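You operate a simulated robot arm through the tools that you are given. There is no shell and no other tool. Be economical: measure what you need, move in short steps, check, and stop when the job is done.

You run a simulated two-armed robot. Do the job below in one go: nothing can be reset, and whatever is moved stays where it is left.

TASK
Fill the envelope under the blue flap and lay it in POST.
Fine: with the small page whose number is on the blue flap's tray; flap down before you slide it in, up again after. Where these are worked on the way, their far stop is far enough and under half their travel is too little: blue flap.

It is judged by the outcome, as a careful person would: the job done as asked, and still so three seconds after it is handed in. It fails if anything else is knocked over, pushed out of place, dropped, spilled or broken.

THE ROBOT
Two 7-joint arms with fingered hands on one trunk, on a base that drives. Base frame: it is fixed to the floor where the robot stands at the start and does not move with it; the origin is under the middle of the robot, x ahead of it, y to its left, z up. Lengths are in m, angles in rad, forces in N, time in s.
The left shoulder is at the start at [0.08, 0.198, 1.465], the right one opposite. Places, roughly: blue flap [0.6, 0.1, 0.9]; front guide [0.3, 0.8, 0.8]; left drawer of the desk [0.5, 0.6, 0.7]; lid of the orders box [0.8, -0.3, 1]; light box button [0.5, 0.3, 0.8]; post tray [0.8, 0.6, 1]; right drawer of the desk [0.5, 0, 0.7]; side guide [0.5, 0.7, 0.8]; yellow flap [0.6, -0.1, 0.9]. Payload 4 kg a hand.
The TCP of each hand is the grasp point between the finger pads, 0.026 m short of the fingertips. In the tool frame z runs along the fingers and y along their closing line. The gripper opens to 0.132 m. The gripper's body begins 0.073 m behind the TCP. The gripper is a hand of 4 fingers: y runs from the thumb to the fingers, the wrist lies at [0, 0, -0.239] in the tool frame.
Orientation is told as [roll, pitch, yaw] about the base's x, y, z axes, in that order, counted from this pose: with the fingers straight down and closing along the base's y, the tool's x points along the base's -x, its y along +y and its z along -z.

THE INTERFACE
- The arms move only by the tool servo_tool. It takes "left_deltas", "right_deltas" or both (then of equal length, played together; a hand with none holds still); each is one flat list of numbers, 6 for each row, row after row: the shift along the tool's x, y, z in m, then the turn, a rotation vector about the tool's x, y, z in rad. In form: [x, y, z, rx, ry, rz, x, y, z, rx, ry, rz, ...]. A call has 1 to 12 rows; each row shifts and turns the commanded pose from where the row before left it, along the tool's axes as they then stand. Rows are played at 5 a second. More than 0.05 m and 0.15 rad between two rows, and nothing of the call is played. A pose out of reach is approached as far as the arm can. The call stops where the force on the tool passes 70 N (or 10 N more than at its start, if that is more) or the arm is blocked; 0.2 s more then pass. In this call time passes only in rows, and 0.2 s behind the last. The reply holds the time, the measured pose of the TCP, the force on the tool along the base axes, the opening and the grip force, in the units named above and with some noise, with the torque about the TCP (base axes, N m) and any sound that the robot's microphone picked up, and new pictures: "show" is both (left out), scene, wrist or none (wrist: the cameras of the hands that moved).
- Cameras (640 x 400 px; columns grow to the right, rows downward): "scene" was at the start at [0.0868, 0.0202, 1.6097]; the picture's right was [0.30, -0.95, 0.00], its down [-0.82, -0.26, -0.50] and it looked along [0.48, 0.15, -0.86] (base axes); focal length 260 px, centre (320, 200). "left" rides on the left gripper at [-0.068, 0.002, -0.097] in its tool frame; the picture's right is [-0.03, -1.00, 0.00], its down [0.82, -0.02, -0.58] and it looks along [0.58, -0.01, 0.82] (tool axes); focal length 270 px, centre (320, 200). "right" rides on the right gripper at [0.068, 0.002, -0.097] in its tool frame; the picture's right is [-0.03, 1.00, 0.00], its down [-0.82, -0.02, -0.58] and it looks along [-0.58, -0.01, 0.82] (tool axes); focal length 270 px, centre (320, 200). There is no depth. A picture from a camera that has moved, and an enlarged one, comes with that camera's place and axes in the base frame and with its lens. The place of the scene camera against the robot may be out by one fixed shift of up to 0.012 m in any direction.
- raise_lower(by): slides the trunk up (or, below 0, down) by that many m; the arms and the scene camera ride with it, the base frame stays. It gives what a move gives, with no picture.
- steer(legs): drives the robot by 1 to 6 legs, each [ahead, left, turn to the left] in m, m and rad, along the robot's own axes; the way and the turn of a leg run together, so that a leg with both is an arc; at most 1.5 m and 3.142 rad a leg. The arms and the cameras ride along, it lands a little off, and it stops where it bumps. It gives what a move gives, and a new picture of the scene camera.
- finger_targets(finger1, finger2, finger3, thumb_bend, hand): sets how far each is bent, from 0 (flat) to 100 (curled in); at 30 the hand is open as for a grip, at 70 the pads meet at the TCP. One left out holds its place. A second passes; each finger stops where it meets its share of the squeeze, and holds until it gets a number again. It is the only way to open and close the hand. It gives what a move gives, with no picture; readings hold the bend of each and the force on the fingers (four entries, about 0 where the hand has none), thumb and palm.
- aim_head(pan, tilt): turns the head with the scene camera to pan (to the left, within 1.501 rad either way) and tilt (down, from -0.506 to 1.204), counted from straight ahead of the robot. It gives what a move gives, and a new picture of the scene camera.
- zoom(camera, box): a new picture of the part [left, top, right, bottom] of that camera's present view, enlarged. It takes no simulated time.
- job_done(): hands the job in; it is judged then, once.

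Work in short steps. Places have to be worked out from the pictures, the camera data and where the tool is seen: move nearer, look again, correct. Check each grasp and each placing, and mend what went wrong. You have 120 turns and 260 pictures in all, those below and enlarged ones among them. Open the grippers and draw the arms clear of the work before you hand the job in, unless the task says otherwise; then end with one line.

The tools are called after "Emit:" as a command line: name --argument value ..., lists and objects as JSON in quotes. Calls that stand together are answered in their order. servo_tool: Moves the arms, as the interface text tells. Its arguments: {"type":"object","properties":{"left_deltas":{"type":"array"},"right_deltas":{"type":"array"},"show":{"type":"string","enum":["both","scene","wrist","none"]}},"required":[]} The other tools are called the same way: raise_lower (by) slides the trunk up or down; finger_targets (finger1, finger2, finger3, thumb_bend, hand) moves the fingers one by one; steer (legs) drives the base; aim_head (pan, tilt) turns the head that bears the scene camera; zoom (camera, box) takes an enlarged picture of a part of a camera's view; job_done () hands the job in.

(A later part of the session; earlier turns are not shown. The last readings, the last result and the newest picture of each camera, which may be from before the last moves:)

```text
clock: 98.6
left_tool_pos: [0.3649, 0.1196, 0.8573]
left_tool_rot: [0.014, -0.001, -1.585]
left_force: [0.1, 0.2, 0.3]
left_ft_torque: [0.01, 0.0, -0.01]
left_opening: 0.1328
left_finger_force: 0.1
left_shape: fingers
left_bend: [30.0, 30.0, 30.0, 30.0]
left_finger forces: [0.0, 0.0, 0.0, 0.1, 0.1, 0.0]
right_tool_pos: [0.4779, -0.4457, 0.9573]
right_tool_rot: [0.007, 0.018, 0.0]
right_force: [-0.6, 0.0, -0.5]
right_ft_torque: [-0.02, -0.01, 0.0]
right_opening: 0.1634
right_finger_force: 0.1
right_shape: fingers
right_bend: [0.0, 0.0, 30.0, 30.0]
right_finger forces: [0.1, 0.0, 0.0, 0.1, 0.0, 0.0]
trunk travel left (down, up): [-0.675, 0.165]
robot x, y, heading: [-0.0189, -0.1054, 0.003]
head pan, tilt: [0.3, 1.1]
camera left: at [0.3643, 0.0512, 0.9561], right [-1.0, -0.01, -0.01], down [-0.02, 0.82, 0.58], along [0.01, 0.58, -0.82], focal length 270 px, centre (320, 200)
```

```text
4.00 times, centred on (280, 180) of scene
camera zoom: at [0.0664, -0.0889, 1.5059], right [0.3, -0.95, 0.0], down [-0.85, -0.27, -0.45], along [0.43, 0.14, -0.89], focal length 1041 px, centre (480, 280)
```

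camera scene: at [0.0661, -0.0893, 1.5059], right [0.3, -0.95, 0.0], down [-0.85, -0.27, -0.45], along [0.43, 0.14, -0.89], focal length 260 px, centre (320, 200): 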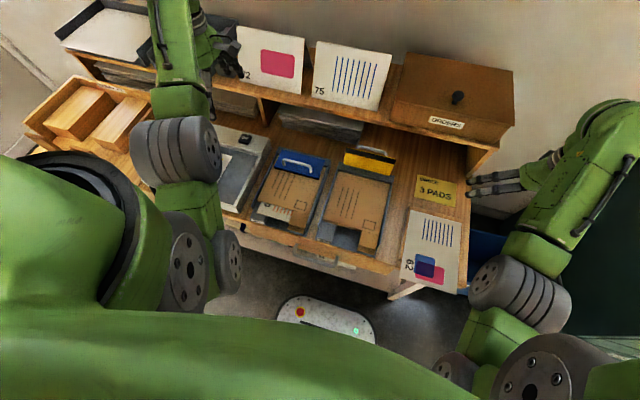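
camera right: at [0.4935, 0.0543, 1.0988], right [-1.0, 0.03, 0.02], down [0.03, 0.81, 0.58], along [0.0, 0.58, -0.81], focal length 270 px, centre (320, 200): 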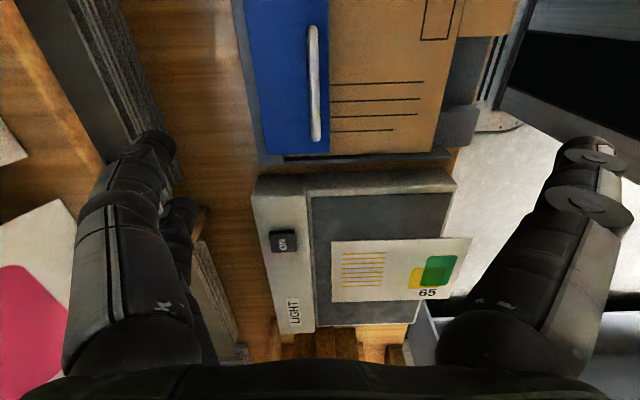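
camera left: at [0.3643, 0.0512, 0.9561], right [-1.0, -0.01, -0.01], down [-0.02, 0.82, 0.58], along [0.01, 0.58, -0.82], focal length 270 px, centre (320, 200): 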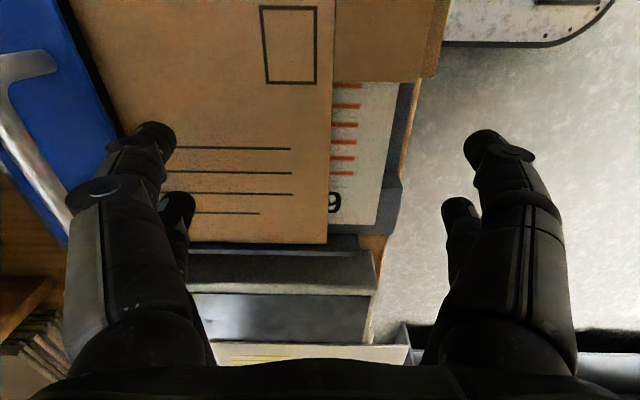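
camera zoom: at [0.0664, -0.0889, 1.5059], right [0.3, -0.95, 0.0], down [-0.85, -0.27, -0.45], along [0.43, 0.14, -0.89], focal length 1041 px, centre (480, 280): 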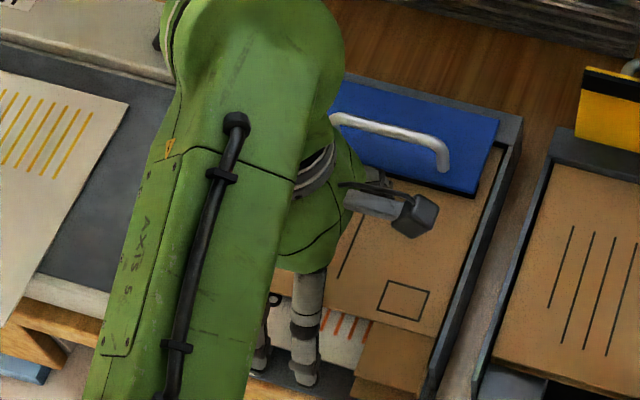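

Emit:
servo_tool --left_deltas '[0, 0.027, 0, 0, 0, 0, 0, 0.014, -0.015, 0, 0, 0, 0, 0.013, -0.015, 0, 0, 0, 0, 0.016, -0.008, 0, 0, 0]' --show "wrist"

Emit:
zoom --camera "scene" --box '[230, 130, 330, 230]'

```text
clock: 99.6
left_tool_pos: [0.4326, 0.1197, 0.8973]
left_tool_rot: [0.014, 0.0, -1.585]
left_force: [0.1, 0.6, 0.3]
left_ft_torque: [-0.01, 0.06, 0.01]
left_opening: 0.1327
left_finger_force: 0.0
left_shape: fingers
left_bend: [30.0, 30.0, 30.0, 30.0]
left_finger forces: [0.1, 0.0, 0.0, 0.0, 0.1, 0.0]
right_tool_pos: [0.4757, -0.4444, 0.9576]
right_tool_rot: [0.006, 0.017, 0.001]
right_force: [0.7, -0.4, 0.5]
right_ft_torque: [0.01, 0.02, -0.01]
right_opening: 0.1637
right_finger_force: 0.0
right_shape: fingers
right_bend: [0.0, 0.0, 30.0, 30.0]
right_finger forces: [0.0, 0.1, 0.0, 0.0, 0.1, 0.0]
trunk travel left (down, up): [-0.675, 0.165]
robot x, y, heading: [-0.0176, -0.1063, 0.002]
head pan, tilt: [0.3, 1.1]
camera left: at [0.4323, 0.0493, 0.9946], right [-1.0, -0.01, -0.01], down [-0.02, 0.82, 0.58], along [0.0, 0.58, -0.82], focal length 270 px, centre (320, 200)
```

left: 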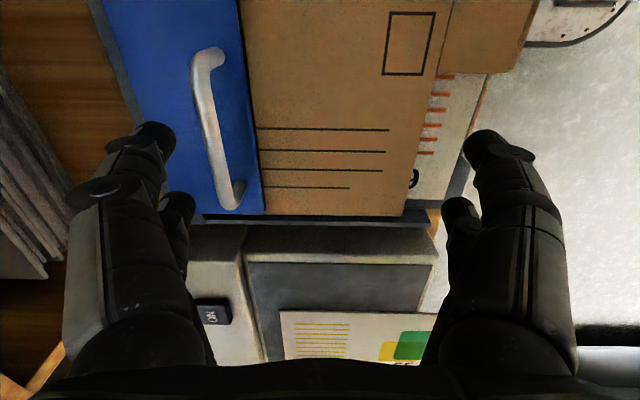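

```text
4.00 times, centred on (280, 180) of scene
camera zoom: at [0.0665, -0.0892, 1.5058], right [0.3, -0.95, 0.0], down [-0.85, -0.27, -0.45], along [0.43, 0.14, -0.89], focal length 1041 px, centre (480, 280)
```

zoom: 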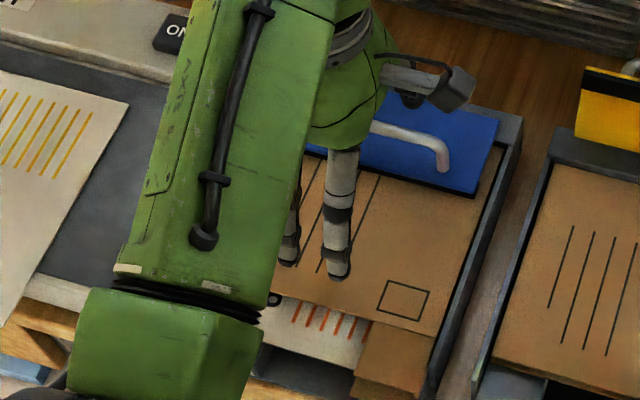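

I rose too early and passed over the bar. Going back up and over, then in again at the lower height, with the first part level.

Emit:
servo_tool --left_deltas '[0, 0, -0.015, 0, 0, 0, 0, -0.035, 0, 0, 0, 0, 0, -0.03, 0, 0, 0, 0, 0, 0, 0.03, 0, 0, 0, 0, 0, 0.025, 0, 0, 0, 0, 0.025, 0, 0, 0, 0, 0, 0.01, 0, 0, 0, 0, 0, 0.008, 0, 0, 0, 0]' --show "wrist"

```text
clock: 101.4
left_tool_pos: [0.4106, 0.1187, 0.8586]
left_tool_rot: [0.015, -0.001, -1.586]
left_force: [-0.7, 0.7, -0.4]
left_ft_torque: [0.04, 0.01, 0.02]
left_opening: 0.1321
left_finger_force: 0.5
left_shape: fingers
left_bend: [30.0, 31.0, 30.0, 30.0]
left_finger forces: [0.3, 0.4, 0.1, 0.1, 0.0, 0.1]
right_tool_pos: [0.4759, -0.4438, 0.9586]
right_tool_rot: [0.007, 0.017, 0.002]
right_force: [0.4, 0.7, -0.5]
right_ft_torque: [0.01, -0.04, 0.02]
right_opening: 0.1635
right_finger_force: 0.0
right_shape: fingers
right_bend: [0.0, 0.0, 30.0, 30.0]
right_finger forces: [0.1, 0.1, 0.0, 0.0, 0.1, 0.0]
trunk travel left (down, up): [-0.675, 0.165]
robot x, y, heading: [-0.0178, -0.1105, -0.0]
head pan, tilt: [0.3, 1.1]
camera left: at [0.4097, 0.0506, 0.9554], right [-1.0, -0.01, -0.01], down [-0.02, 0.82, 0.58], along [0.01, 0.58, -0.82], focal length 270 px, centre (320, 200)
```

left: 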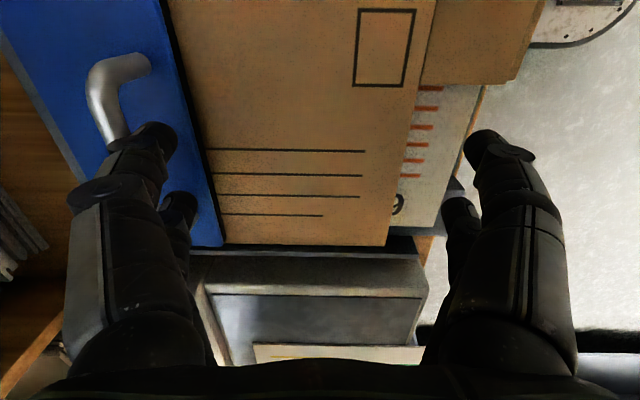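

Contact is felt on both front fingers. I follow the arc: forward with a slower rise.

Emit:
servo_tool --left_deltas '[0, 0.012, -0.006, 0, 0, 0, 0, 0.012, -0.01, 0, 0, 0, 0, 0.012, -0.01, 0, 0, 0, 0, 0.014, -0.008, 0, 0, 0]' --show "wrist"

Emit:
zoom --camera "scene" --box '[230, 130, 330, 230]'

```text
clock: 102.4
left_tool_pos: [0.4603, 0.1175, 0.8942]
left_tool_rot: [0.014, 0.001, -1.585]
left_force: [-0.4, -0.4, 0.2]
left_ft_torque: [-0.04, 0.03, 0.01]
left_opening: 0.1324
left_finger_force: 0.1
left_shape: fingers
left_bend: [30.0, 30.0, 30.0, 30.0]
left_finger forces: [0.2, 0.1, 0.0, 0.0, 0.0, 0.0]
right_tool_pos: [0.4765, -0.4456, 0.9567]
right_tool_rot: [0.008, 0.016, 0.003]
right_force: [0.1, 0.5, 0.3]
right_ft_torque: [0.0, 0.05, -0.03]
right_opening: 0.1636
right_finger_force: 0.0
right_shape: fingers
right_bend: [0.0, 0.0, 30.0, 30.0]
right_finger forces: [0.0, 0.0, 0.1, 0.1, 0.0, 0.1]
trunk travel left (down, up): [-0.675, 0.165]
robot x, y, heading: [-0.0188, -0.1053, 0.006]
head pan, tilt: [0.3, 1.1]
camera left: at [0.4603, 0.0492, 0.9902], right [-1.0, -0.01, -0.01], down [-0.02, 0.82, 0.58], along [0.01, 0.58, -0.82], focal length 270 px, centre (320, 200)
```

left: 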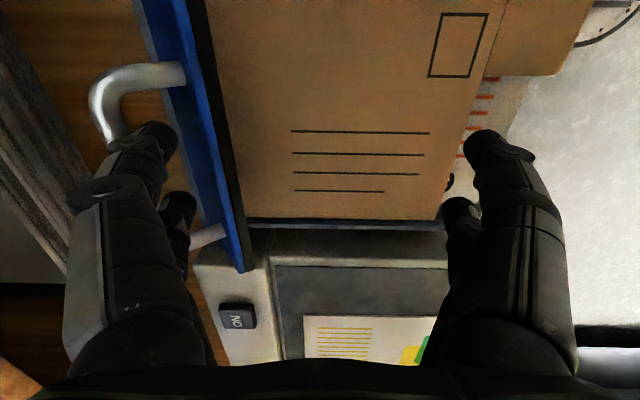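

```text
4.00 times, centred on (280, 180) of scene
camera zoom: at [0.066, -0.0893, 1.5059], right [0.3, -0.95, 0.0], down [-0.85, -0.27, -0.45], along [0.43, 0.14, -0.89], focal length 1041 px, centre (480, 280)
```

zoom: 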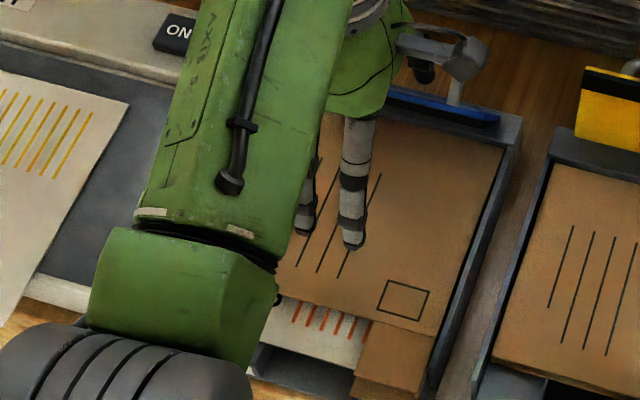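

The flap is nearly upright, the digits in its loop. I continue backwards until it rests.

Emit:
servo_tool --left_deltas '[0, 0.014, -0.002, 0, 0, 0, 0, 0.014, 0, 0, 0, 0, 0, 0.012, 0.003, 0, 0, 0]' --show "wrist"

Emit:
zoom --camera "scene" --box '[230, 130, 330, 230]'

```text
clock: 103.2
left_tool_pos: [0.5015, 0.1155, 0.8917]
left_tool_rot: [0.015, 0.0, -1.584]
left_force: [-0.1, -0.7, 0.2]
left_ft_torque: [-0.01, 0.02, 0.04]
left_opening: 0.1325
left_finger_force: 0.2
left_shape: fingers
left_bend: [30.0, 30.0, 30.0, 30.0]
left_finger forces: [0.0, 0.0, 0.0, 0.1, 0.1, 0.0]
right_tool_pos: [0.4776, -0.4451, 0.9577]
right_tool_rot: [0.008, 0.018, 0.001]
right_force: [0.2, -1.3, -1.0]
right_ft_torque: [-0.04, -0.03, -0.02]
right_opening: 0.1632
right_finger_force: 0.1
right_shape: fingers
right_bend: [0.0, 0.0, 30.0, 30.0]
right_finger forces: [0.1, 0.0, 0.0, 0.1, 0.0, 0.1]
trunk travel left (down, up): [-0.675, 0.165]
robot x, y, heading: [-0.0203, -0.1053, 0.006]
head pan, tilt: [0.3, 1.1]
camera left: at [0.5, 0.0468, 0.9893], right [-1.0, -0.01, -0.01], down [-0.02, 0.82, 0.58], along [0.01, 0.58, -0.82], focal length 270 px, centre (320, 200)
```

left: 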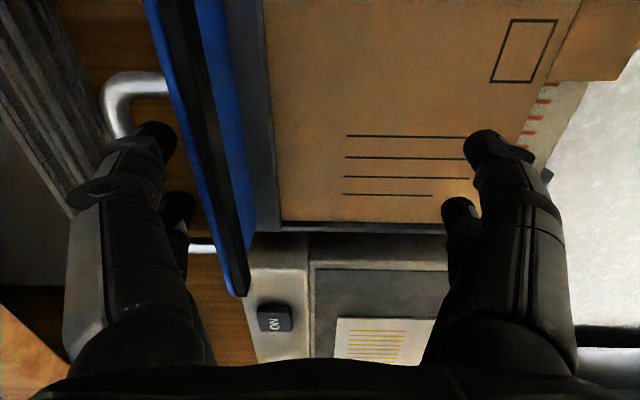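

```text
4.00 times, centred on (280, 180) of scene
camera zoom: at [0.0657, -0.0894, 1.5059], right [0.3, -0.95, 0.0], down [-0.85, -0.27, -0.45], along [0.43, 0.14, -0.89], focal length 1041 px, centre (480, 280)
```

zoom: 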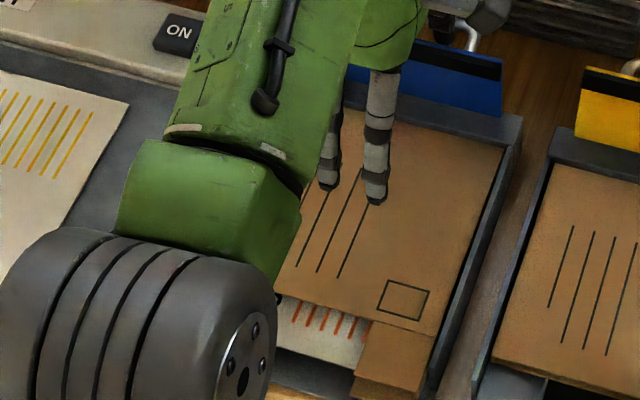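

The flap is back up like the yellow one. I draw the hand straight up and check.

Emit:
servo_tool --left_deltas '[0, 0, -0.03, 0, 0, 0, 0, 0, -0.04, 0, 0, 0, 0, 0, -0.04, 0, 0, 0, 0, 0, -0.04, 0, 0, 0]' --show "wrist"

Emit:
zoom --camera "scene" --box '[230, 130, 360, 250]'

```text
clock: 104.2
left_tool_pos: [0.5149, 0.1154, 1.025]
left_tool_rot: [0.014, -0.002, -1.584]
left_force: [-0.4, 0.4, -0.2]
left_ft_torque: [0.03, 0.01, -0.02]
left_opening: 0.1327
left_finger_force: 0.1
left_shape: fingers
left_bend: [30.0, 30.0, 30.0, 30.0]
left_finger forces: [0.0, 0.0, 0.0, 0.1, 0.0, 0.0]
left hand out of reach, approached as far as the arm can: row 4
right_tool_pos: [0.477, -0.4463, 0.9592]
right_tool_rot: [0.006, 0.018, 0.004]
right_force: [0.5, -0.3, 0.4]
right_ft_torque: [0.0, 0.01, 0.01]
right_opening: 0.1638
right_finger_force: 0.0
right_shape: fingers
right_bend: [0.0, 0.0, 30.0, 30.0]
right_finger forces: [0.1, 0.0, 0.0, 0.1, 0.0, 0.0]
trunk travel left (down, up): [-0.675, 0.165]
robot x, y, heading: [-0.0164, -0.1059, -0.001]
head pan, tilt: [0.3, 1.1]
camera left: at [0.5136, 0.0462, 1.1236], right [-1.0, -0.01, -0.01], down [-0.02, 0.82, 0.58], along [0.01, 0.58, -0.82], focal length 270 px, centre (320, 200)
```

left: 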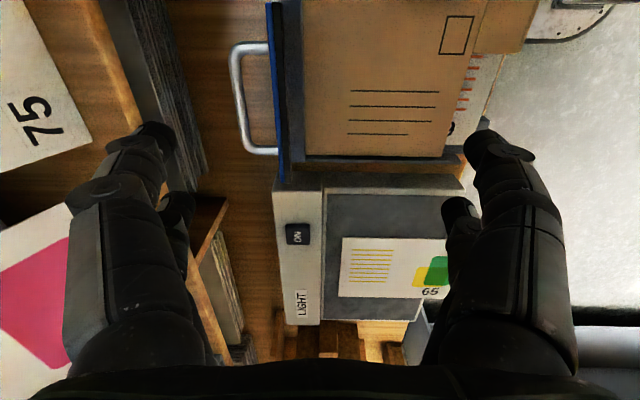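

```text
3.33 times, centred on (295, 190) of scene
camera zoom: at [0.0663, -0.0895, 1.5058], right [0.3, -0.95, 0.0], down [-0.85, -0.27, -0.45], along [0.43, 0.14, -0.89], focal length 868 px, centre (403, 233)
```

zoom: 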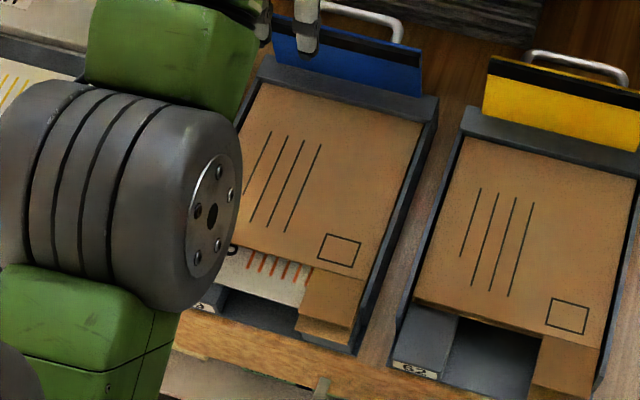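

Flap is up and stays. Now to take the envelope: I drive back 0.4 m, lower the trunk, and pitch the left hand forward again, this time ~0.6 rad below level so the lower digits lie flat in the shallow channel.

Emit:
steer --legs '[[-0.37, 0, 0]]'

Emit:
raise_lower --by -0.25

Emit:
servo_tool --left_deltas '[0, 0, -0.02, -0.139, 0, 0, 0, 0, -0.02, -0.139, 0, 0, 0, 0, -0.02, -0.139, 0, 0, 0, 0, 0, -0.139, 0, 0, 0, 0, 0, -0.139, 0, 0, 0, 0, 0, -0.139, 0, 0, 0, 0, 0, -0.13, 0, 0]' --show "none"

Emit:
finger_targets --hand "left" --finger1 50 --finger2 50 --finger3 52 --thumb_bend 52

Emit:
aim_head --pan 0.3 --tilt 0.65

```text
clock: 106.5
left_tool_pos: [0.144, 0.1183, 1.0257]
left_tool_rot: [0.015, 0.0, -1.575]
left_force: [0.2, -0.5, -0.1]
left_ft_torque: [0.0, 0.01, -0.01]
left_opening: 0.1327
left_finger_force: 0.1
left_shape: fingers
left_bend: [30.0, 30.0, 30.0, 30.0]
left_finger forces: [0.1, 0.1, 0.1, 0.0, 0.0, 0.1]
right_tool_pos: [0.1142, -0.4425, 0.9573]
right_tool_rot: [0.007, 0.019, 0.013]
right_force: [0.5, -0.7, 0.1]
right_ft_torque: [0.01, -0.01, 0.02]
right_opening: 0.1635
right_finger_force: 0.0
right_shape: fingers
right_bend: [0.0, 0.0, 30.0, 30.0]
right_finger forces: [0.1, 0.0, 0.1, 0.0, 0.1, 0.0]
trunk travel left (down, up): [-0.675, 0.165]
robot x, y, heading: [-0.3865, -0.1099, 0.012]
head pan, tilt: [0.3, 1.1]
camera scene: at [-0.3008, -0.0912, 1.5057], right [0.31, -0.95, 0.0], down [-0.85, -0.27, -0.45], along [0.43, 0.14, -0.89], focal length 260 px, centre (320, 200)
```

scene: 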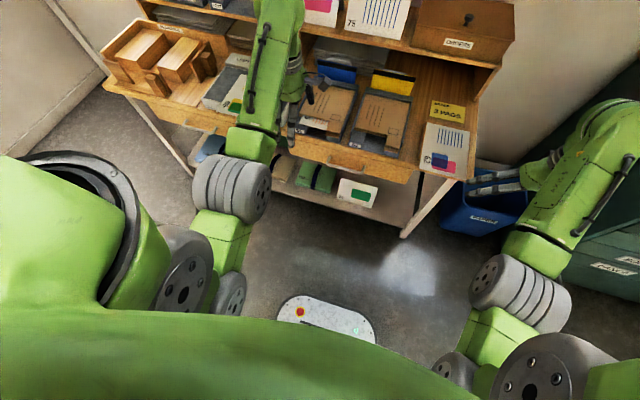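

```text
clock: 109.1
left_tool_pos: [0.1435, 0.1179, 0.7766]
left_tool_rot: [0.015, -0.001, -1.575]
left_force: [-0.2, 0.0, -0.1]
left_ft_torque: [0.0, 0.02, 0.02]
left_opening: 0.1324
left_finger_force: 0.0
left_shape: fingers
left_bend: [30.0, 30.0, 30.0, 30.0]
left_finger forces: [0.0, 0.0, 0.1, 0.0, 0.0, 0.1]
right_tool_pos: [0.112, -0.4426, 0.7079]
right_tool_rot: [0.006, 0.017, 0.013]
right_force: [-0.4, 0.2, 0.3]
right_ft_torque: [0.0, 0.0, 0.05]
right_opening: 0.1634
right_finger_force: 0.1
right_shape: fingers
right_bend: [0.0, 0.0, 30.0, 30.0]
right_finger forces: [0.1, 0.0, 0.0, 0.0, 0.0, 0.0]
trunk travel left (down, up): [-0.425, 0.415]
robot x, y, heading: [-0.387, -0.1112, 0.009]
head pan, tilt: [0.3, 1.1]
```

```text
clock: 110.7
left_tool_pos: [0.1401, 0.1218, 0.8292]
left_tool_rot: [0.975, 0.0, -1.574]
left_force: [0.3, -0.5, 0.5]
left_ft_torque: [0.01, 0.04, -0.02]
left_opening: 0.1326
left_finger_force: 0.2
left_shape: fingers
left_bend: [30.0, 30.0, 30.0, 30.0]
left_finger forces: [0.0, 0.0, 0.0, 0.0, 0.0, 0.0]
right_tool_pos: [0.1178, -0.4411, 0.7037]
right_tool_rot: [0.003, 0.029, 0.013]
right_force: [0.0, -0.9, 0.1]
right_ft_torque: [0.01, 0.04, 0.03]
right_opening: 0.1634
right_finger_force: 0.0
right_shape: fingers
right_bend: [0.0, 0.0, 30.0, 30.0]
right_finger forces: [0.0, 0.0, 0.0, 0.0, 0.1, 0.0]
trunk travel left (down, up): [-0.425, 0.415]
robot x, y, heading: [-0.3846, -0.1094, 0.017]
head pan, tilt: [0.3, 1.1]
```

```text
clock: 111.7
left_tool_pos: [0.141, 0.12, 0.8289]
left_tool_rot: [0.97, -0.003, -1.573]
left_force: [0.3, -0.5, -0.1]
left_ft_torque: [-0.02, -0.02, -0.02]
left_opening: 0.0633
left_finger_force: 0.0
left_shape: fingers
left_bend: [50.0, 50.0, 52.0, 52.0]
left_finger forces: [0.0, 0.0, 0.0, 0.1, 0.0, 0.1]
right_tool_pos: [0.1168, -0.4409, 0.7038]
right_tool_rot: [0.003, 0.028, 0.013]
right_force: [0.2, -0.9, -0.9]
right_ft_torque: [-0.03, 0.01, 0.03]
right_opening: 0.1633
right_finger_force: 0.0
right_shape: fingers
right_bend: [0.0, 0.0, 30.0, 30.0]
right_finger forces: [0.1, 0.1, 0.1, 0.1, 0.0, 0.0]
trunk travel left (down, up): [-0.425, 0.415]
robot x, y, heading: [-0.3854, -0.1098, 0.014]
head pan, tilt: [0.3, 1.1]
```

```text
clock: 112.6
left_tool_pos: [0.1397, 0.1202, 0.828]
left_tool_rot: [0.968, -0.002, -1.573]
left_force: [0.0, -0.2, 0.1]
left_ft_torque: [0.02, -0.05, -0.04]
left_opening: 0.063
left_finger_force: 0.1
left_shape: fingers
left_bend: [50.0, 50.0, 52.0, 52.0]
left_finger forces: [0.1, 0.0, 0.0, 0.0, 0.1, 0.1]
right_tool_pos: [0.1171, -0.4414, 0.7026]
right_tool_rot: [0.004, 0.028, 0.012]
right_force: [-0.6, -0.5, 0.8]
right_ft_torque: [-0.04, 0.01, -0.03]
right_opening: 0.1634
right_finger_force: 0.1
right_shape: fingers
right_bend: [0.0, 0.0, 30.0, 30.0]
right_finger forces: [0.0, 0.1, 0.0, 0.0, 0.0, 0.0]
trunk travel left (down, up): [-0.425, 0.415]
robot x, y, heading: [-0.3827, -0.1143, 0.013]
head pan, tilt: [0.3, 0.649]
camera scene: at [-0.2689, -0.0807, 1.289], right [0.31, -0.95, 0.0], down [-0.58, -0.19, -0.79], along [0.75, 0.24, -0.61], focal length 260 px, centre (320, 200)
```

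scene: 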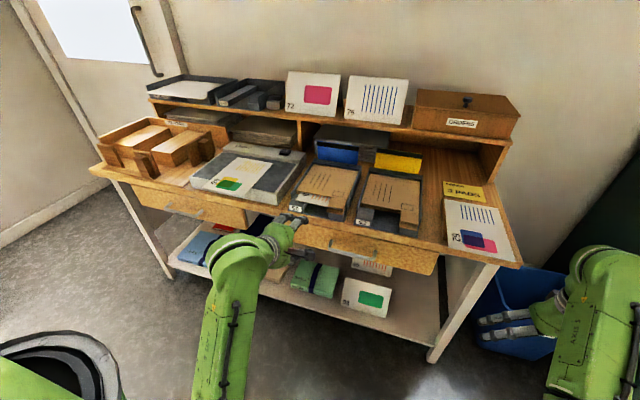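

Emit:
servo_tool --left_deltas '[-0.004, 0.022, 0.0335, 0, 0, 0, 0, 0.022, 0.0335, 0, 0, 0, 0, 0.022, 0.0335, 0, 0, 0, 0, 0.022, 0.0335, 0, 0, 0]' --show "wrist"

Emit:
zoom --camera "scene" --box '[275, 145, 365, 225]'

```text
clock: 113.6
left_tool_pos: [0.2958, 0.111, 0.8316]
left_tool_rot: [0.978, 0.0, -1.574]
left_force: [0.2, 0.2, -0.1]
left_ft_torque: [0.01, 0.03, -0.01]
left_opening: 0.0629
left_finger_force: 0.1
left_shape: fingers
left_bend: [50.0, 50.0, 52.0, 52.0]
left_finger forces: [0.1, 0.1, 0.0, 0.1, 0.0, 0.0]
right_tool_pos: [0.1132, -0.4431, 0.7075]
right_tool_rot: [0.007, 0.019, 0.013]
right_force: [0.6, -0.3, -0.3]
right_ft_torque: [-0.03, -0.01, 0.01]
right_opening: 0.1636
right_finger_force: 0.1
right_shape: fingers
right_bend: [0.0, 0.0, 30.0, 30.0]
right_finger forces: [0.0, 0.0, 0.1, 0.0, 0.1, 0.0]
trunk travel left (down, up): [-0.425, 0.415]
robot x, y, heading: [-0.3857, -0.1113, 0.008]
head pan, tilt: [0.3, 0.649]
camera left: at [0.2165, 0.0426, 0.8864], right [-0.56, -0.02, -0.83], down [-0.49, 0.82, 0.31], along [0.67, 0.58, -0.47], focal length 270 px, centre (320, 200)
```

left: 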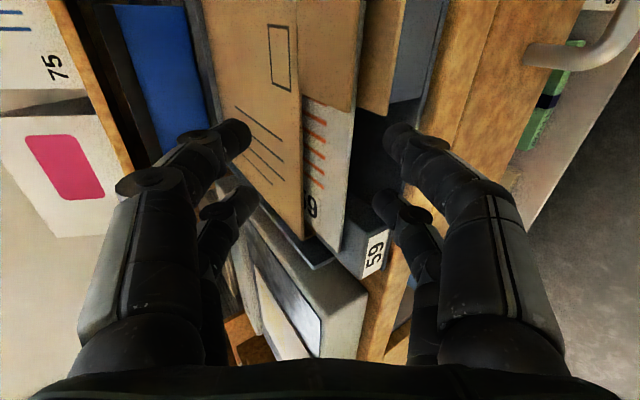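

```text
5.00 times, centred on (320, 185) of scene
camera zoom: at [-0.2789, -0.0836, 1.29], right [0.31, -0.95, 0.0], down [-0.58, -0.19, -0.8], along [0.76, 0.24, -0.61], focal length 1302 px, centre (320, 275)
```

zoom: 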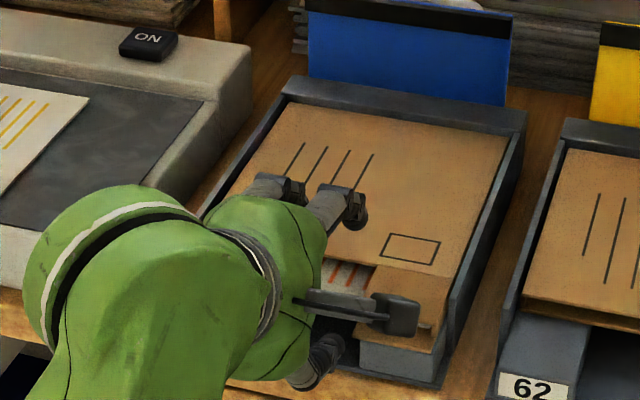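

The lower tips are at about z 0.78, just at channel height below the page. I shift 5 mm left and advance gently 4 cm.

Emit:
servo_tool --left_deltas '[0.005, 0.0103, 0.0173, 0, 0, 0, 0, 0.0105, 0.017, 0, 0, 0]' --show "wrist"

Emit:
zoom --camera "scene" --box '[295, 165, 365, 225]'

```text
clock: 114.2
left_tool_pos: [0.3345, 0.119, 0.8289]
left_tool_rot: [0.979, 0.002, -1.575]
left_force: [-0.4, 0.6, -0.2]
left_ft_torque: [0.03, -0.03, -0.02]
left_opening: 0.063
left_finger_force: 0.4
left_shape: fingers
left_bend: [50.0, 50.0, 52.0, 52.0]
left_finger forces: [0.0, 0.0, 0.1, 0.0, 0.2, 0.0]
right_tool_pos: [0.1121, -0.4425, 0.7065]
right_tool_rot: [0.008, 0.017, 0.011]
right_force: [0.4, -0.5, 0.4]
right_ft_torque: [-0.02, 0.02, 0.02]
right_opening: 0.1635
right_finger_force: 0.2
right_shape: fingers
right_bend: [0.0, 0.0, 30.0, 30.0]
right_finger forces: [0.0, 0.0, 0.1, 0.0, 0.0, 0.0]
trunk travel left (down, up): [-0.425, 0.415]
robot x, y, heading: [-0.3852, -0.1113, 0.013]
head pan, tilt: [0.3, 0.649]
camera left: at [0.2551, 0.0495, 0.8858], right [-0.56, -0.02, -0.83], down [-0.49, 0.82, 0.31], along [0.67, 0.57, -0.47], focal length 270 px, centre (320, 200)
```

left: 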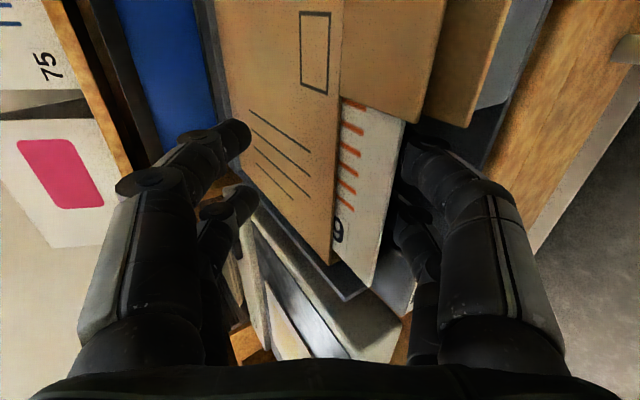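

```text
6.67 times, centred on (330, 195) of scene
camera zoom: at [-0.28, -0.084, 1.2902], right [0.31, -0.95, 0.0], down [-0.58, -0.19, -0.8], along [0.76, 0.25, -0.61], focal length 1735 px, centre (253, 233)
```

zoom: 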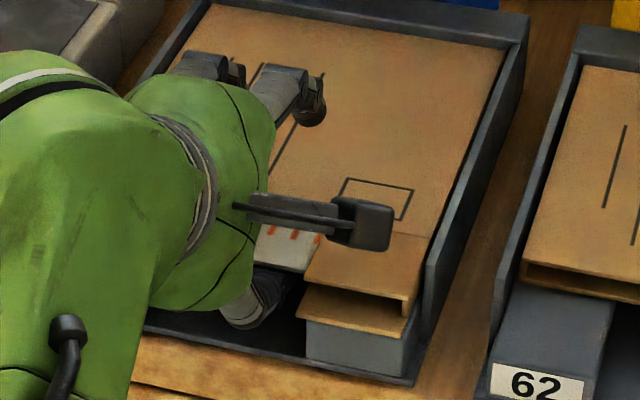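

Digits slide under the page with no force. Another 35 mm.

Emit:
servo_tool --left_deltas '[-0.002, 0.0085, 0.0155, 0, 0, 0, 0, 0.0098, 0.0145, 0, 0, 0]' --show "wrist"

Emit:
zoom --camera "scene" --box '[295, 155, 365, 215]'

```text
clock: 114.8
left_tool_pos: [0.3704, 0.1155, 0.8307]
left_tool_rot: [0.98, 0.0, -1.574]
left_force: [-3.2, 0.7, 0.7]
left_ft_torque: [-0.01, 0.02, 0.01]
left_opening: 0.0631
left_finger_force: 1.0
left_shape: fingers
left_bend: [50.0, 50.0, 51.0, 52.0]
left_finger forces: [0.1, 0.0, 1.3, 0.0, 0.5, 0.0]
right_tool_pos: [0.1113, -0.4415, 0.7077]
right_tool_rot: [0.005, 0.017, 0.012]
right_force: [-0.5, -0.1, 0.1]
right_ft_torque: [-0.02, 0.04, 0.01]
right_opening: 0.1633
right_finger_force: 0.1
right_shape: fingers
right_bend: [0.0, 0.0, 30.0, 30.0]
right_finger forces: [0.1, 0.0, 0.0, 0.0, 0.0, 0.0]
trunk travel left (down, up): [-0.425, 0.415]
robot x, y, heading: [-0.3872, -0.1135, 0.015]
head pan, tilt: [0.3, 0.649]
camera left: at [0.2902, 0.0475, 0.8863], right [-0.56, -0.02, -0.83], down [-0.49, 0.82, 0.31], along [0.67, 0.58, -0.47], focal length 270 px, centre (320, 200)
```

left: 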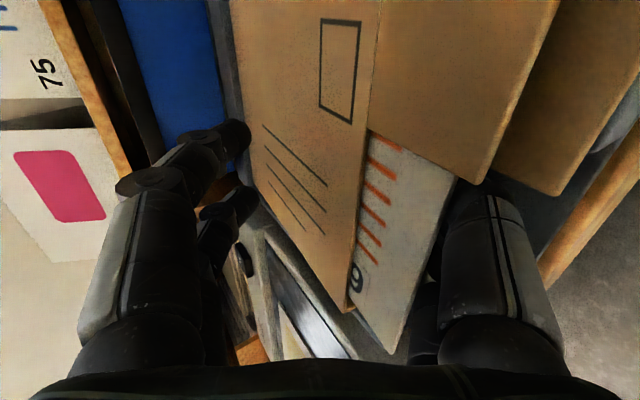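

```text
6.67 times, centred on (330, 185) of scene
camera zoom: at [-0.2811, -0.0839, 1.2903], right [0.31, -0.95, 0.0], down [-0.58, -0.19, -0.8], along [0.76, 0.25, -0.6], focal length 1735 px, centre (253, 300)
```

zoom: 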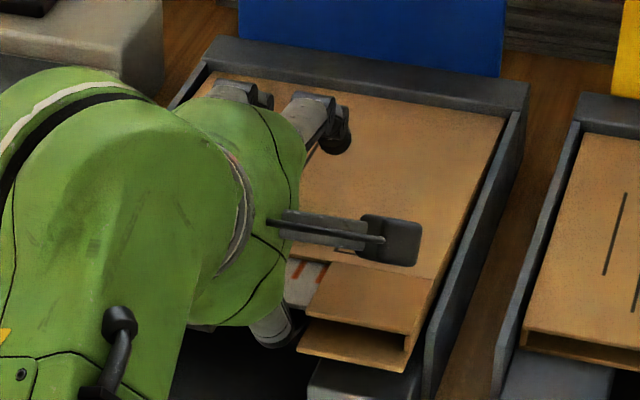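

The lower digits are under the envelope (its near end already rides on them). Now close the upper fingers on it.

Emit:
finger_targets --hand "left" --finger1 80 --finger2 80

Emit:
zoom --camera "left" --box '[0, 0, 640, 400]'

```text
clock: 115.8
left_tool_pos: [0.369, 0.1158, 0.8307]
left_tool_rot: [0.978, 0.001, -1.574]
left_force: [-1.0, -0.5, 1.0]
left_ft_torque: [-0.05, -0.21, 0.01]
left_opening: 0.023
left_finger_force: 4.6
left_shape: fingers
left_bend: [79.0, 79.0, 51.0, 52.0]
left_finger forces: [2.5, 2.4, 2.3, 0.0, 2.1, 0.0]
right_tool_pos: [0.1098, -0.4428, 0.7092]
right_tool_rot: [0.008, 0.016, 0.013]
right_force: [-0.2, 0.2, 0.0]
right_ft_torque: [0.01, -0.01, 0.02]
right_opening: 0.1637
right_finger_force: 0.0
right_shape: fingers
right_bend: [0.0, 0.0, 30.0, 30.0]
right_finger forces: [0.1, 0.0, 0.0, 0.0, 0.0, 0.0]
trunk travel left (down, up): [-0.425, 0.415]
robot x, y, heading: [-0.3839, -0.1134, 0.015]
head pan, tilt: [0.3, 0.649]
```

```text
1.00 times, centred on (320, 200) of left (not enlarged: the box is as wide or as high as the picture)
camera zoom: at [0.2901, 0.0473, 0.8863], right [-0.56, -0.02, -0.83], down [-0.49, 0.82, 0.3], along [0.67, 0.58, -0.47], focal length 270 px, centre (320, 200)
```

zoom: 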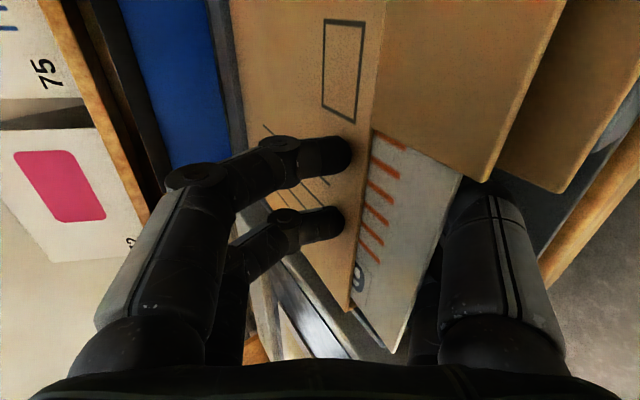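

Upper fingers press on the envelope (≈2.5 N each). I tighten from both sides.

Emit:
finger_targets --hand "left" --finger1 88 --finger2 88 --finger3 60 --thumb_bend 60

Emit:
zoom --camera "left" --box '[0, 0, 640, 400]'

Emit:
zoom --camera "scene" --box '[275, 135, 375, 215]'

```text
clock: 116.8
left_tool_pos: [0.3692, 0.1154, 0.8301]
left_tool_rot: [0.98, -0.001, -1.575]
left_force: [-4.9, -1.3, 2.3]
left_ft_torque: [0.0, -0.29, -0.02]
left_opening: 0.0206
left_finger_force: 17.9
left_shape: fingers
left_bend: [87.0, 87.0, 59.0, 58.0]
left_finger forces: [8.6, 8.7, 8.6, 0.0, 9.9, 0.0]
right_tool_pos: [0.1103, -0.443, 0.7082]
right_tool_rot: [0.008, 0.016, 0.012]
right_force: [-1.0, 0.6, 0.1]
right_ft_torque: [0.03, -0.01, 0.04]
right_opening: 0.1636
right_finger_force: 0.3
right_shape: fingers
right_bend: [0.0, 0.0, 30.0, 30.0]
right_finger forces: [0.0, 0.0, 0.0, 0.0, 0.0, 0.0]
trunk travel left (down, up): [-0.425, 0.415]
robot x, y, heading: [-0.3858, -0.1105, 0.017]
head pan, tilt: [0.3, 0.649]
```

```text
1.00 times, centred on (320, 200) of left (not enlarged: the box is as wide or as high as the picture)
camera zoom: at [0.2895, 0.0473, 0.8867], right [-0.56, -0.02, -0.83], down [-0.49, 0.82, 0.3], along [0.67, 0.58, -0.47], focal length 270 px, centre (320, 200)
```

zoom: 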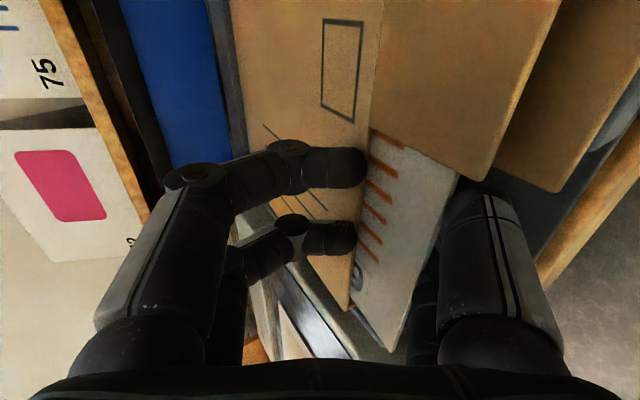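

```text
5.00 times, centred on (325, 175) of scene
camera zoom: at [-0.2819, -0.084, 1.2904], right [0.31, -0.95, 0.0], down [-0.57, -0.19, -0.8], along [0.76, 0.25, -0.6], focal length 1302 px, centre (295, 325)
```

zoom: 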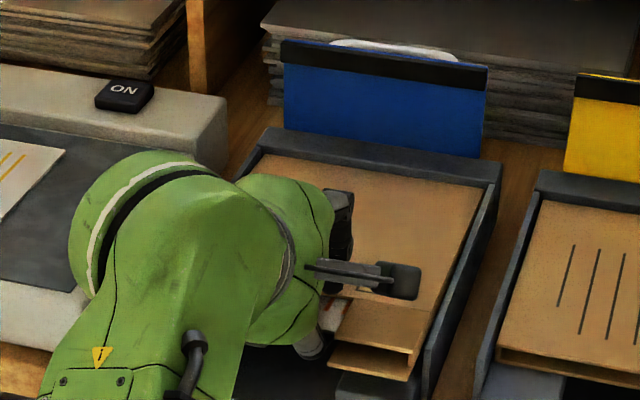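

Firm grip (~18 N). I lift gently and check for slip.

Emit:
servo_tool --left_deltas '[0, 0.012, -0.012, 0, 0, 0, 0, 0.016, -0.012, 0, 0, 0, 0, 0.016, -0.011, 0, 0, 0]' --show "wrist"

Emit:
zoom --camera "scene" --box '[265, 125, 385, 215]'

```text
clock: 117.6
left_tool_pos: [0.3618, 0.1168, 0.8836]
left_tool_rot: [0.977, 0.0, -1.574]
left_force: [1.1, -0.3, -0.4]
left_ft_torque: [-0.04, 0.06, -0.02]
left_opening: 0.0183
left_finger_force: 4.5
left_shape: fingers
left_bend: [88.0, 88.0, 58.0, 59.0]
left_finger forces: [2.0, 1.8, 1.9, 0.0, 2.6, 0.0]
right_tool_pos: [0.1116, -0.4426, 0.7079]
right_tool_rot: [0.008, 0.019, 0.012]
right_force: [0.3, 0.7, 0.6]
right_ft_torque: [0.0, 0.01, -0.01]
right_opening: 0.1638
right_finger_force: 0.1
right_shape: fingers
right_bend: [0.0, 0.0, 30.0, 30.0]
right_finger forces: [0.0, 0.0, 0.1, 0.1, 0.0, 0.1]
trunk travel left (down, up): [-0.425, 0.415]
robot x, y, heading: [-0.3913, -0.1098, 0.015]
head pan, tilt: [0.3, 0.649]
camera left: at [0.2827, 0.0472, 0.9396], right [-0.56, -0.02, -0.83], down [-0.49, 0.82, 0.31], along [0.67, 0.58, -0.47], focal length 270 px, centre (320, 200)
```

left: 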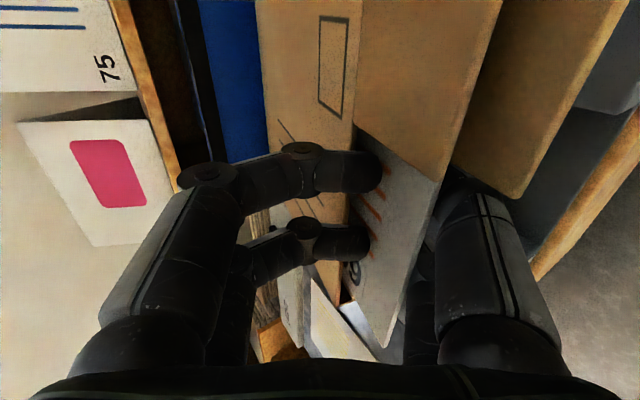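

```text
4.44 times, centred on (325, 170) of scene
camera zoom: at [-0.2805, -0.0839, 1.2902], right [0.31, -0.95, 0.0], down [-0.58, -0.19, -0.8], along [0.76, 0.25, -0.6], focal length 1157 px, centre (298, 333)
```

zoom: 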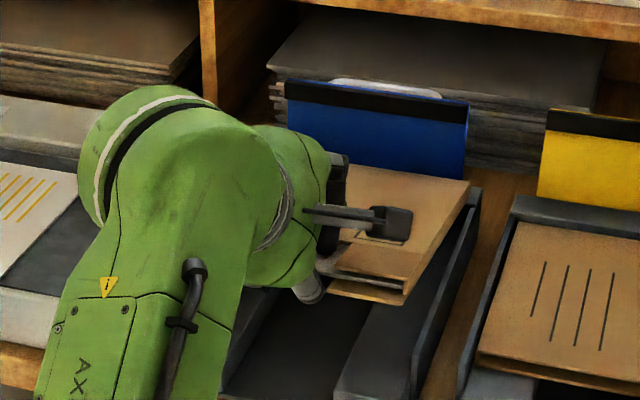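

It lifts, but the upper tips have slid back to the panel's rim and the grip force dropped. I lower it back and regrip deeper, with the upper fingers less curled.

Emit:
servo_tool --left_deltas '[0, -0.016, 0.011, 0, 0, 0, 0, -0.016, 0.012, 0, 0, 0, 0, -0.0115, 0.013, 0, 0, 0]' --show "none"

Emit:
finger_targets --hand "left" --finger1 60 --finger2 60 --finger3 54 --thumb_bend 54

Emit:
servo_tool --left_deltas '[0, 0.0057, 0.0082, 0, 0, 0, 0, 0.0057, 0.0082, 0, 0, 0]' --show "wrist"

Emit:
zoom --camera "scene" --box '[265, 135, 385, 225]'

```text
clock: 118.4
left_tool_pos: [0.3684, 0.1154, 0.8304]
left_tool_rot: [0.979, 0.002, -1.575]
left_force: [-9.6, -3.1, 1.6]
left_ft_torque: [-0.05, -0.05, 0.09]
left_opening: 0.0195
left_finger_force: 12.6
left_shape: fingers
left_bend: [89.0, 89.0, 59.0, 60.0]
left_finger forces: [5.7, 5.3, 7.3, 0.0, 7.0, 0.0]
right_tool_pos: [0.1108, -0.4422, 0.708]
right_tool_rot: [0.008, 0.017, 0.013]
right_force: [-0.7, -0.3, 0.0]
right_ft_torque: [-0.02, 0.01, 0.0]
right_opening: 0.1632
right_finger_force: 0.0
right_shape: fingers
right_bend: [0.0, 0.0, 30.0, 30.0]
right_finger forces: [0.1, 0.0, 0.0, 0.1, 0.0, 0.0]
trunk travel left (down, up): [-0.425, 0.415]
robot x, y, heading: [-0.381, -0.1103, 0.015]
head pan, tilt: [0.3, 0.649]
```

```text
clock: 119.4
left_tool_pos: [0.3697, 0.1156, 0.8278]
left_tool_rot: [0.979, 0.001, -1.576]
left_force: [-2.7, 0.9, 0.6]
left_ft_torque: [0.02, 0.03, 0.03]
left_opening: 0.0422
left_finger_force: 1.0
left_shape: fingers
left_bend: [60.0, 60.0, 54.0, 54.0]
left_finger forces: [0.0, 0.0, 1.2, 0.0, 0.6, 0.1]
right_tool_pos: [0.1117, -0.4444, 0.707]
right_tool_rot: [0.008, 0.016, 0.012]
right_force: [0.1, 0.2, 0.1]
right_ft_torque: [0.01, 0.02, 0.0]
right_opening: 0.1632
right_finger_force: 0.0
right_shape: fingers
right_bend: [0.0, 0.0, 30.0, 30.0]
right_finger forces: [0.1, 0.0, 0.0, 0.0, 0.0, 0.0]
trunk travel left (down, up): [-0.425, 0.415]
robot x, y, heading: [-0.3873, -0.1112, 0.011]
head pan, tilt: [0.3, 0.649]
```

```text
clock: 120.0
left_tool_pos: [0.3901, 0.117, 0.8301]
left_tool_rot: [0.977, 0.0, -1.574]
left_force: [-1.0, 0.5, -0.5]
left_ft_torque: [0.0, -0.04, 0.01]
left_opening: 0.0423
left_finger_force: 0.5
left_shape: fingers
left_bend: [60.0, 60.0, 54.0, 54.0]
left_finger forces: [0.1, 0.1, 0.5, 0.0, 0.4, 0.1]
right_tool_pos: [0.1117, -0.442, 0.7083]
right_tool_rot: [0.006, 0.016, 0.013]
right_force: [-0.7, 1.0, -0.2]
right_ft_torque: [0.03, 0.0, -0.01]
right_opening: 0.1631
right_finger_force: 0.0
right_shape: fingers
right_bend: [0.0, 0.0, 30.0, 30.0]
right_finger forces: [0.0, 0.0, 0.0, 0.0, 0.0, 0.1]
trunk travel left (down, up): [-0.425, 0.415]
robot x, y, heading: [-0.3836, -0.1134, 0.01]
head pan, tilt: [0.3, 0.649]
camera left: at [0.31, 0.0481, 0.8866], right [-0.56, -0.02, -0.83], down [-0.49, 0.82, 0.31], along [0.67, 0.58, -0.47], focal length 270 px, centre (320, 200)
```

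left: 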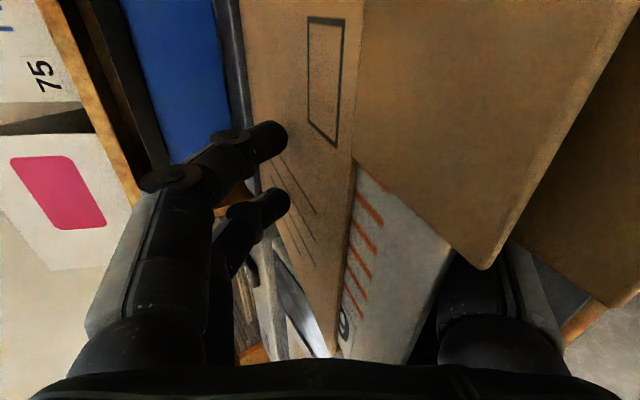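

```text
4.44 times, centred on (325, 180) of scene
camera zoom: at [-0.2808, -0.0839, 1.2902], right [0.31, -0.95, 0.0], down [-0.58, -0.19, -0.8], along [0.76, 0.25, -0.6], focal length 1157 px, centre (298, 289)
```

zoom: 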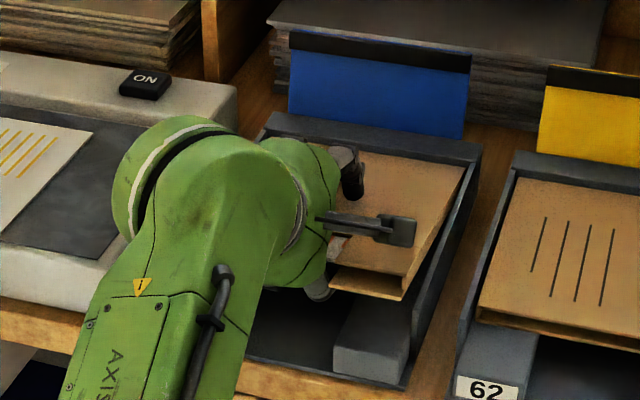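

The envelope now rests ~3–4 cm deep on the lower digits. Close again, the upper fingers moderately.

Emit:
finger_targets --hand "left" --finger1 80 --finger2 80

Emit:
finger_targets --hand "left" --finger3 66 --thumb_bend 66

Emit:
zoom --camera "left" --box '[0, 0, 640, 400]'

Emit:
zoom --camera "scene" --box '[265, 135, 385, 225]'

```text
clock: 121.0
left_tool_pos: [0.3878, 0.1166, 0.832]
left_tool_rot: [0.982, 0.001, -1.573]
left_force: [0.3, 0.5, 7.8]
left_ft_torque: [0.0, -1.09, 0.0]
left_opening: 0.0343
left_finger_force: 15.3
left_shape: fingers
left_bend: [69.0, 69.0, 54.0, 54.0]
left_finger forces: [9.1, 8.9, 6.7, 0.1, 6.4, 0.0]
right_tool_pos: [0.1111, -0.4426, 0.709]
right_tool_rot: [0.006, 0.016, 0.013]
right_force: [0.4, -0.2, 0.1]
right_ft_torque: [0.02, 0.01, -0.05]
right_opening: 0.1633
right_finger_force: 0.1
right_shape: fingers
right_bend: [0.0, 0.0, 30.0, 30.0]
right_finger forces: [0.0, 0.0, 0.1, 0.0, 0.0, 0.0]
trunk travel left (down, up): [-0.425, 0.415]
robot x, y, heading: [-0.3856, -0.1116, 0.016]
head pan, tilt: [0.3, 0.649]
```

```text
clock: 122.0
left_tool_pos: [0.3875, 0.117, 0.8329]
left_tool_rot: [0.983, -0.001, -1.575]
left_force: [0.1, -0.2, 9.2]
left_ft_torque: [-0.05, -1.31, 0.01]
left_opening: 0.016
left_finger_force: 17.9
left_shape: fingers
left_bend: [69.0, 69.0, 65.0, 66.0]
left_finger forces: [10.9, 10.6, 7.7, 0.0, 6.6, 0.0]
right_tool_pos: [0.1109, -0.4433, 0.7079]
right_tool_rot: [0.008, 0.018, 0.01]
right_force: [0.8, 0.0, -0.1]
right_ft_torque: [-0.01, -0.02, 0.01]
right_opening: 0.1633
right_finger_force: 0.1
right_shape: fingers
right_bend: [0.0, 0.0, 30.0, 30.0]
right_finger forces: [0.0, 0.0, 0.0, 0.0, 0.1, 0.0]
trunk travel left (down, up): [-0.425, 0.415]
robot x, y, heading: [-0.3825, -0.1123, 0.014]
head pan, tilt: [0.3, 0.649]
```

```text
1.00 times, centred on (320, 200) of left (not enlarged: the box is as wide or as high as the picture)
camera zoom: at [0.3087, 0.0478, 0.888], right [-0.56, -0.02, -0.83], down [-0.49, 0.82, 0.3], along [0.67, 0.58, -0.47], focal length 270 px, centre (320, 200)
```

zoom: 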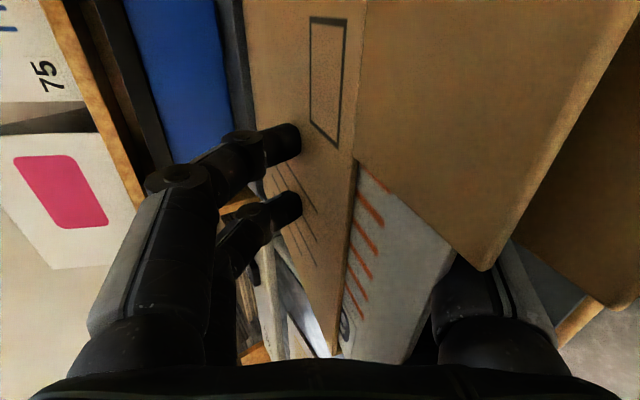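

```text
4.44 times, centred on (325, 180) of scene
camera zoom: at [-0.2827, -0.0843, 1.2905], right [0.31, -0.95, 0.0], down [-0.57, -0.19, -0.8], along [0.76, 0.25, -0.6], focal length 1157 px, centre (298, 289)
```

zoom: 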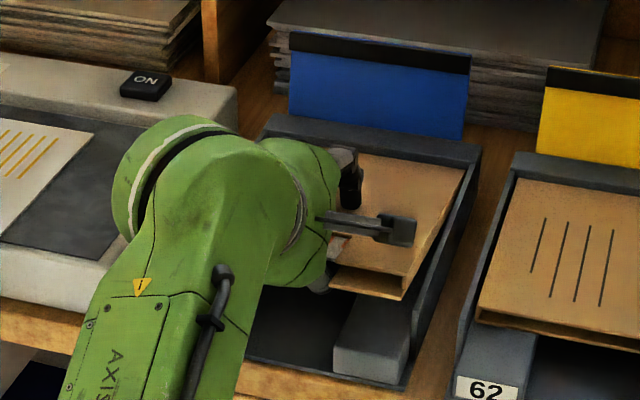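

Now a solid hold (≈18 N, upper tips well inside the panel). Lift again.

Emit:
servo_tool --left_deltas '[0, 0.016, -0.013, 0, 0, 0, 0, 0.02, -0.014, 0, 0, 0, 0, 0.025, -0.018, 0, 0, 0]' --show "wrist"

Emit:
zoom --camera "scene" --box '[255, 105, 395, 225]'

```text
clock: 122.8
left_tool_pos: [0.3834, 0.1157, 0.9048]
left_tool_rot: [0.977, -0.001, -1.573]
left_force: [0.0, -0.5, -1.2]
left_ft_torque: [0.01, 0.03, 0.0]
left_opening: 0.0122
left_finger_force: 8.0
left_shape: fingers
left_bend: [71.0, 71.0, 63.0, 64.0]
left_finger forces: [3.6, 3.4, 3.7, 0.1, 4.3, 0.0]
right_tool_pos: [0.1116, -0.4423, 0.708]
right_tool_rot: [0.007, 0.018, 0.012]
right_force: [-0.1, -0.5, -0.3]
right_ft_torque: [-0.01, 0.0, 0.02]
right_opening: 0.1634
right_finger_force: 0.1
right_shape: fingers
right_bend: [0.0, 0.0, 30.0, 30.0]
right_finger forces: [0.0, 0.1, 0.0, 0.0, 0.0, 0.1]
trunk travel left (down, up): [-0.425, 0.415]
robot x, y, heading: [-0.3827, -0.1105, 0.013]
head pan, tilt: [0.3, 0.649]
camera left: at [0.3038, 0.0467, 0.9605], right [-0.56, -0.02, -0.83], down [-0.49, 0.82, 0.31], along [0.67, 0.58, -0.47], focal length 270 px, centre (320, 200)
```

left: 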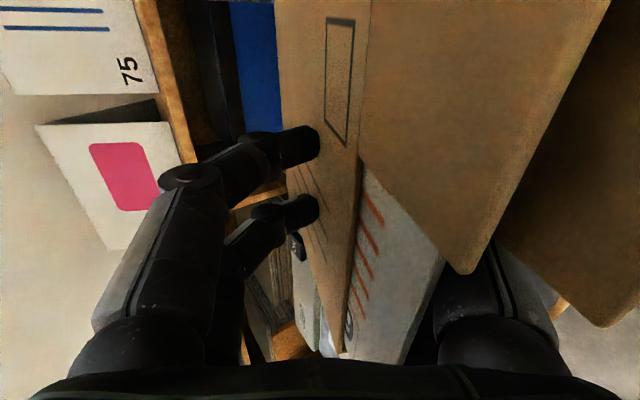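

```text
3.33 times, centred on (325, 165) of scene
camera zoom: at [-0.2809, -0.0841, 1.2902], right [0.31, -0.95, 0.0], down [-0.58, -0.19, -0.8], along [0.76, 0.25, -0.6], focal length 868 px, centre (303, 317)
```

zoom: 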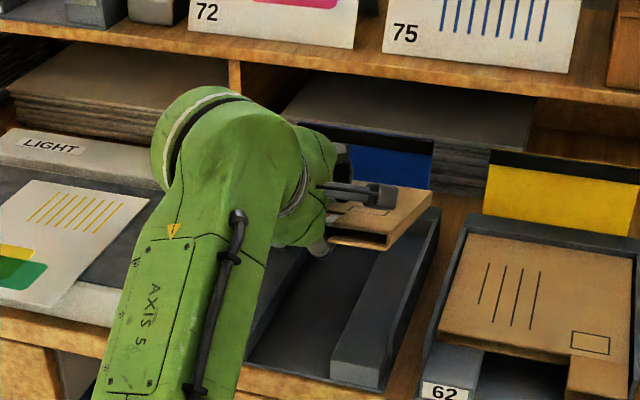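

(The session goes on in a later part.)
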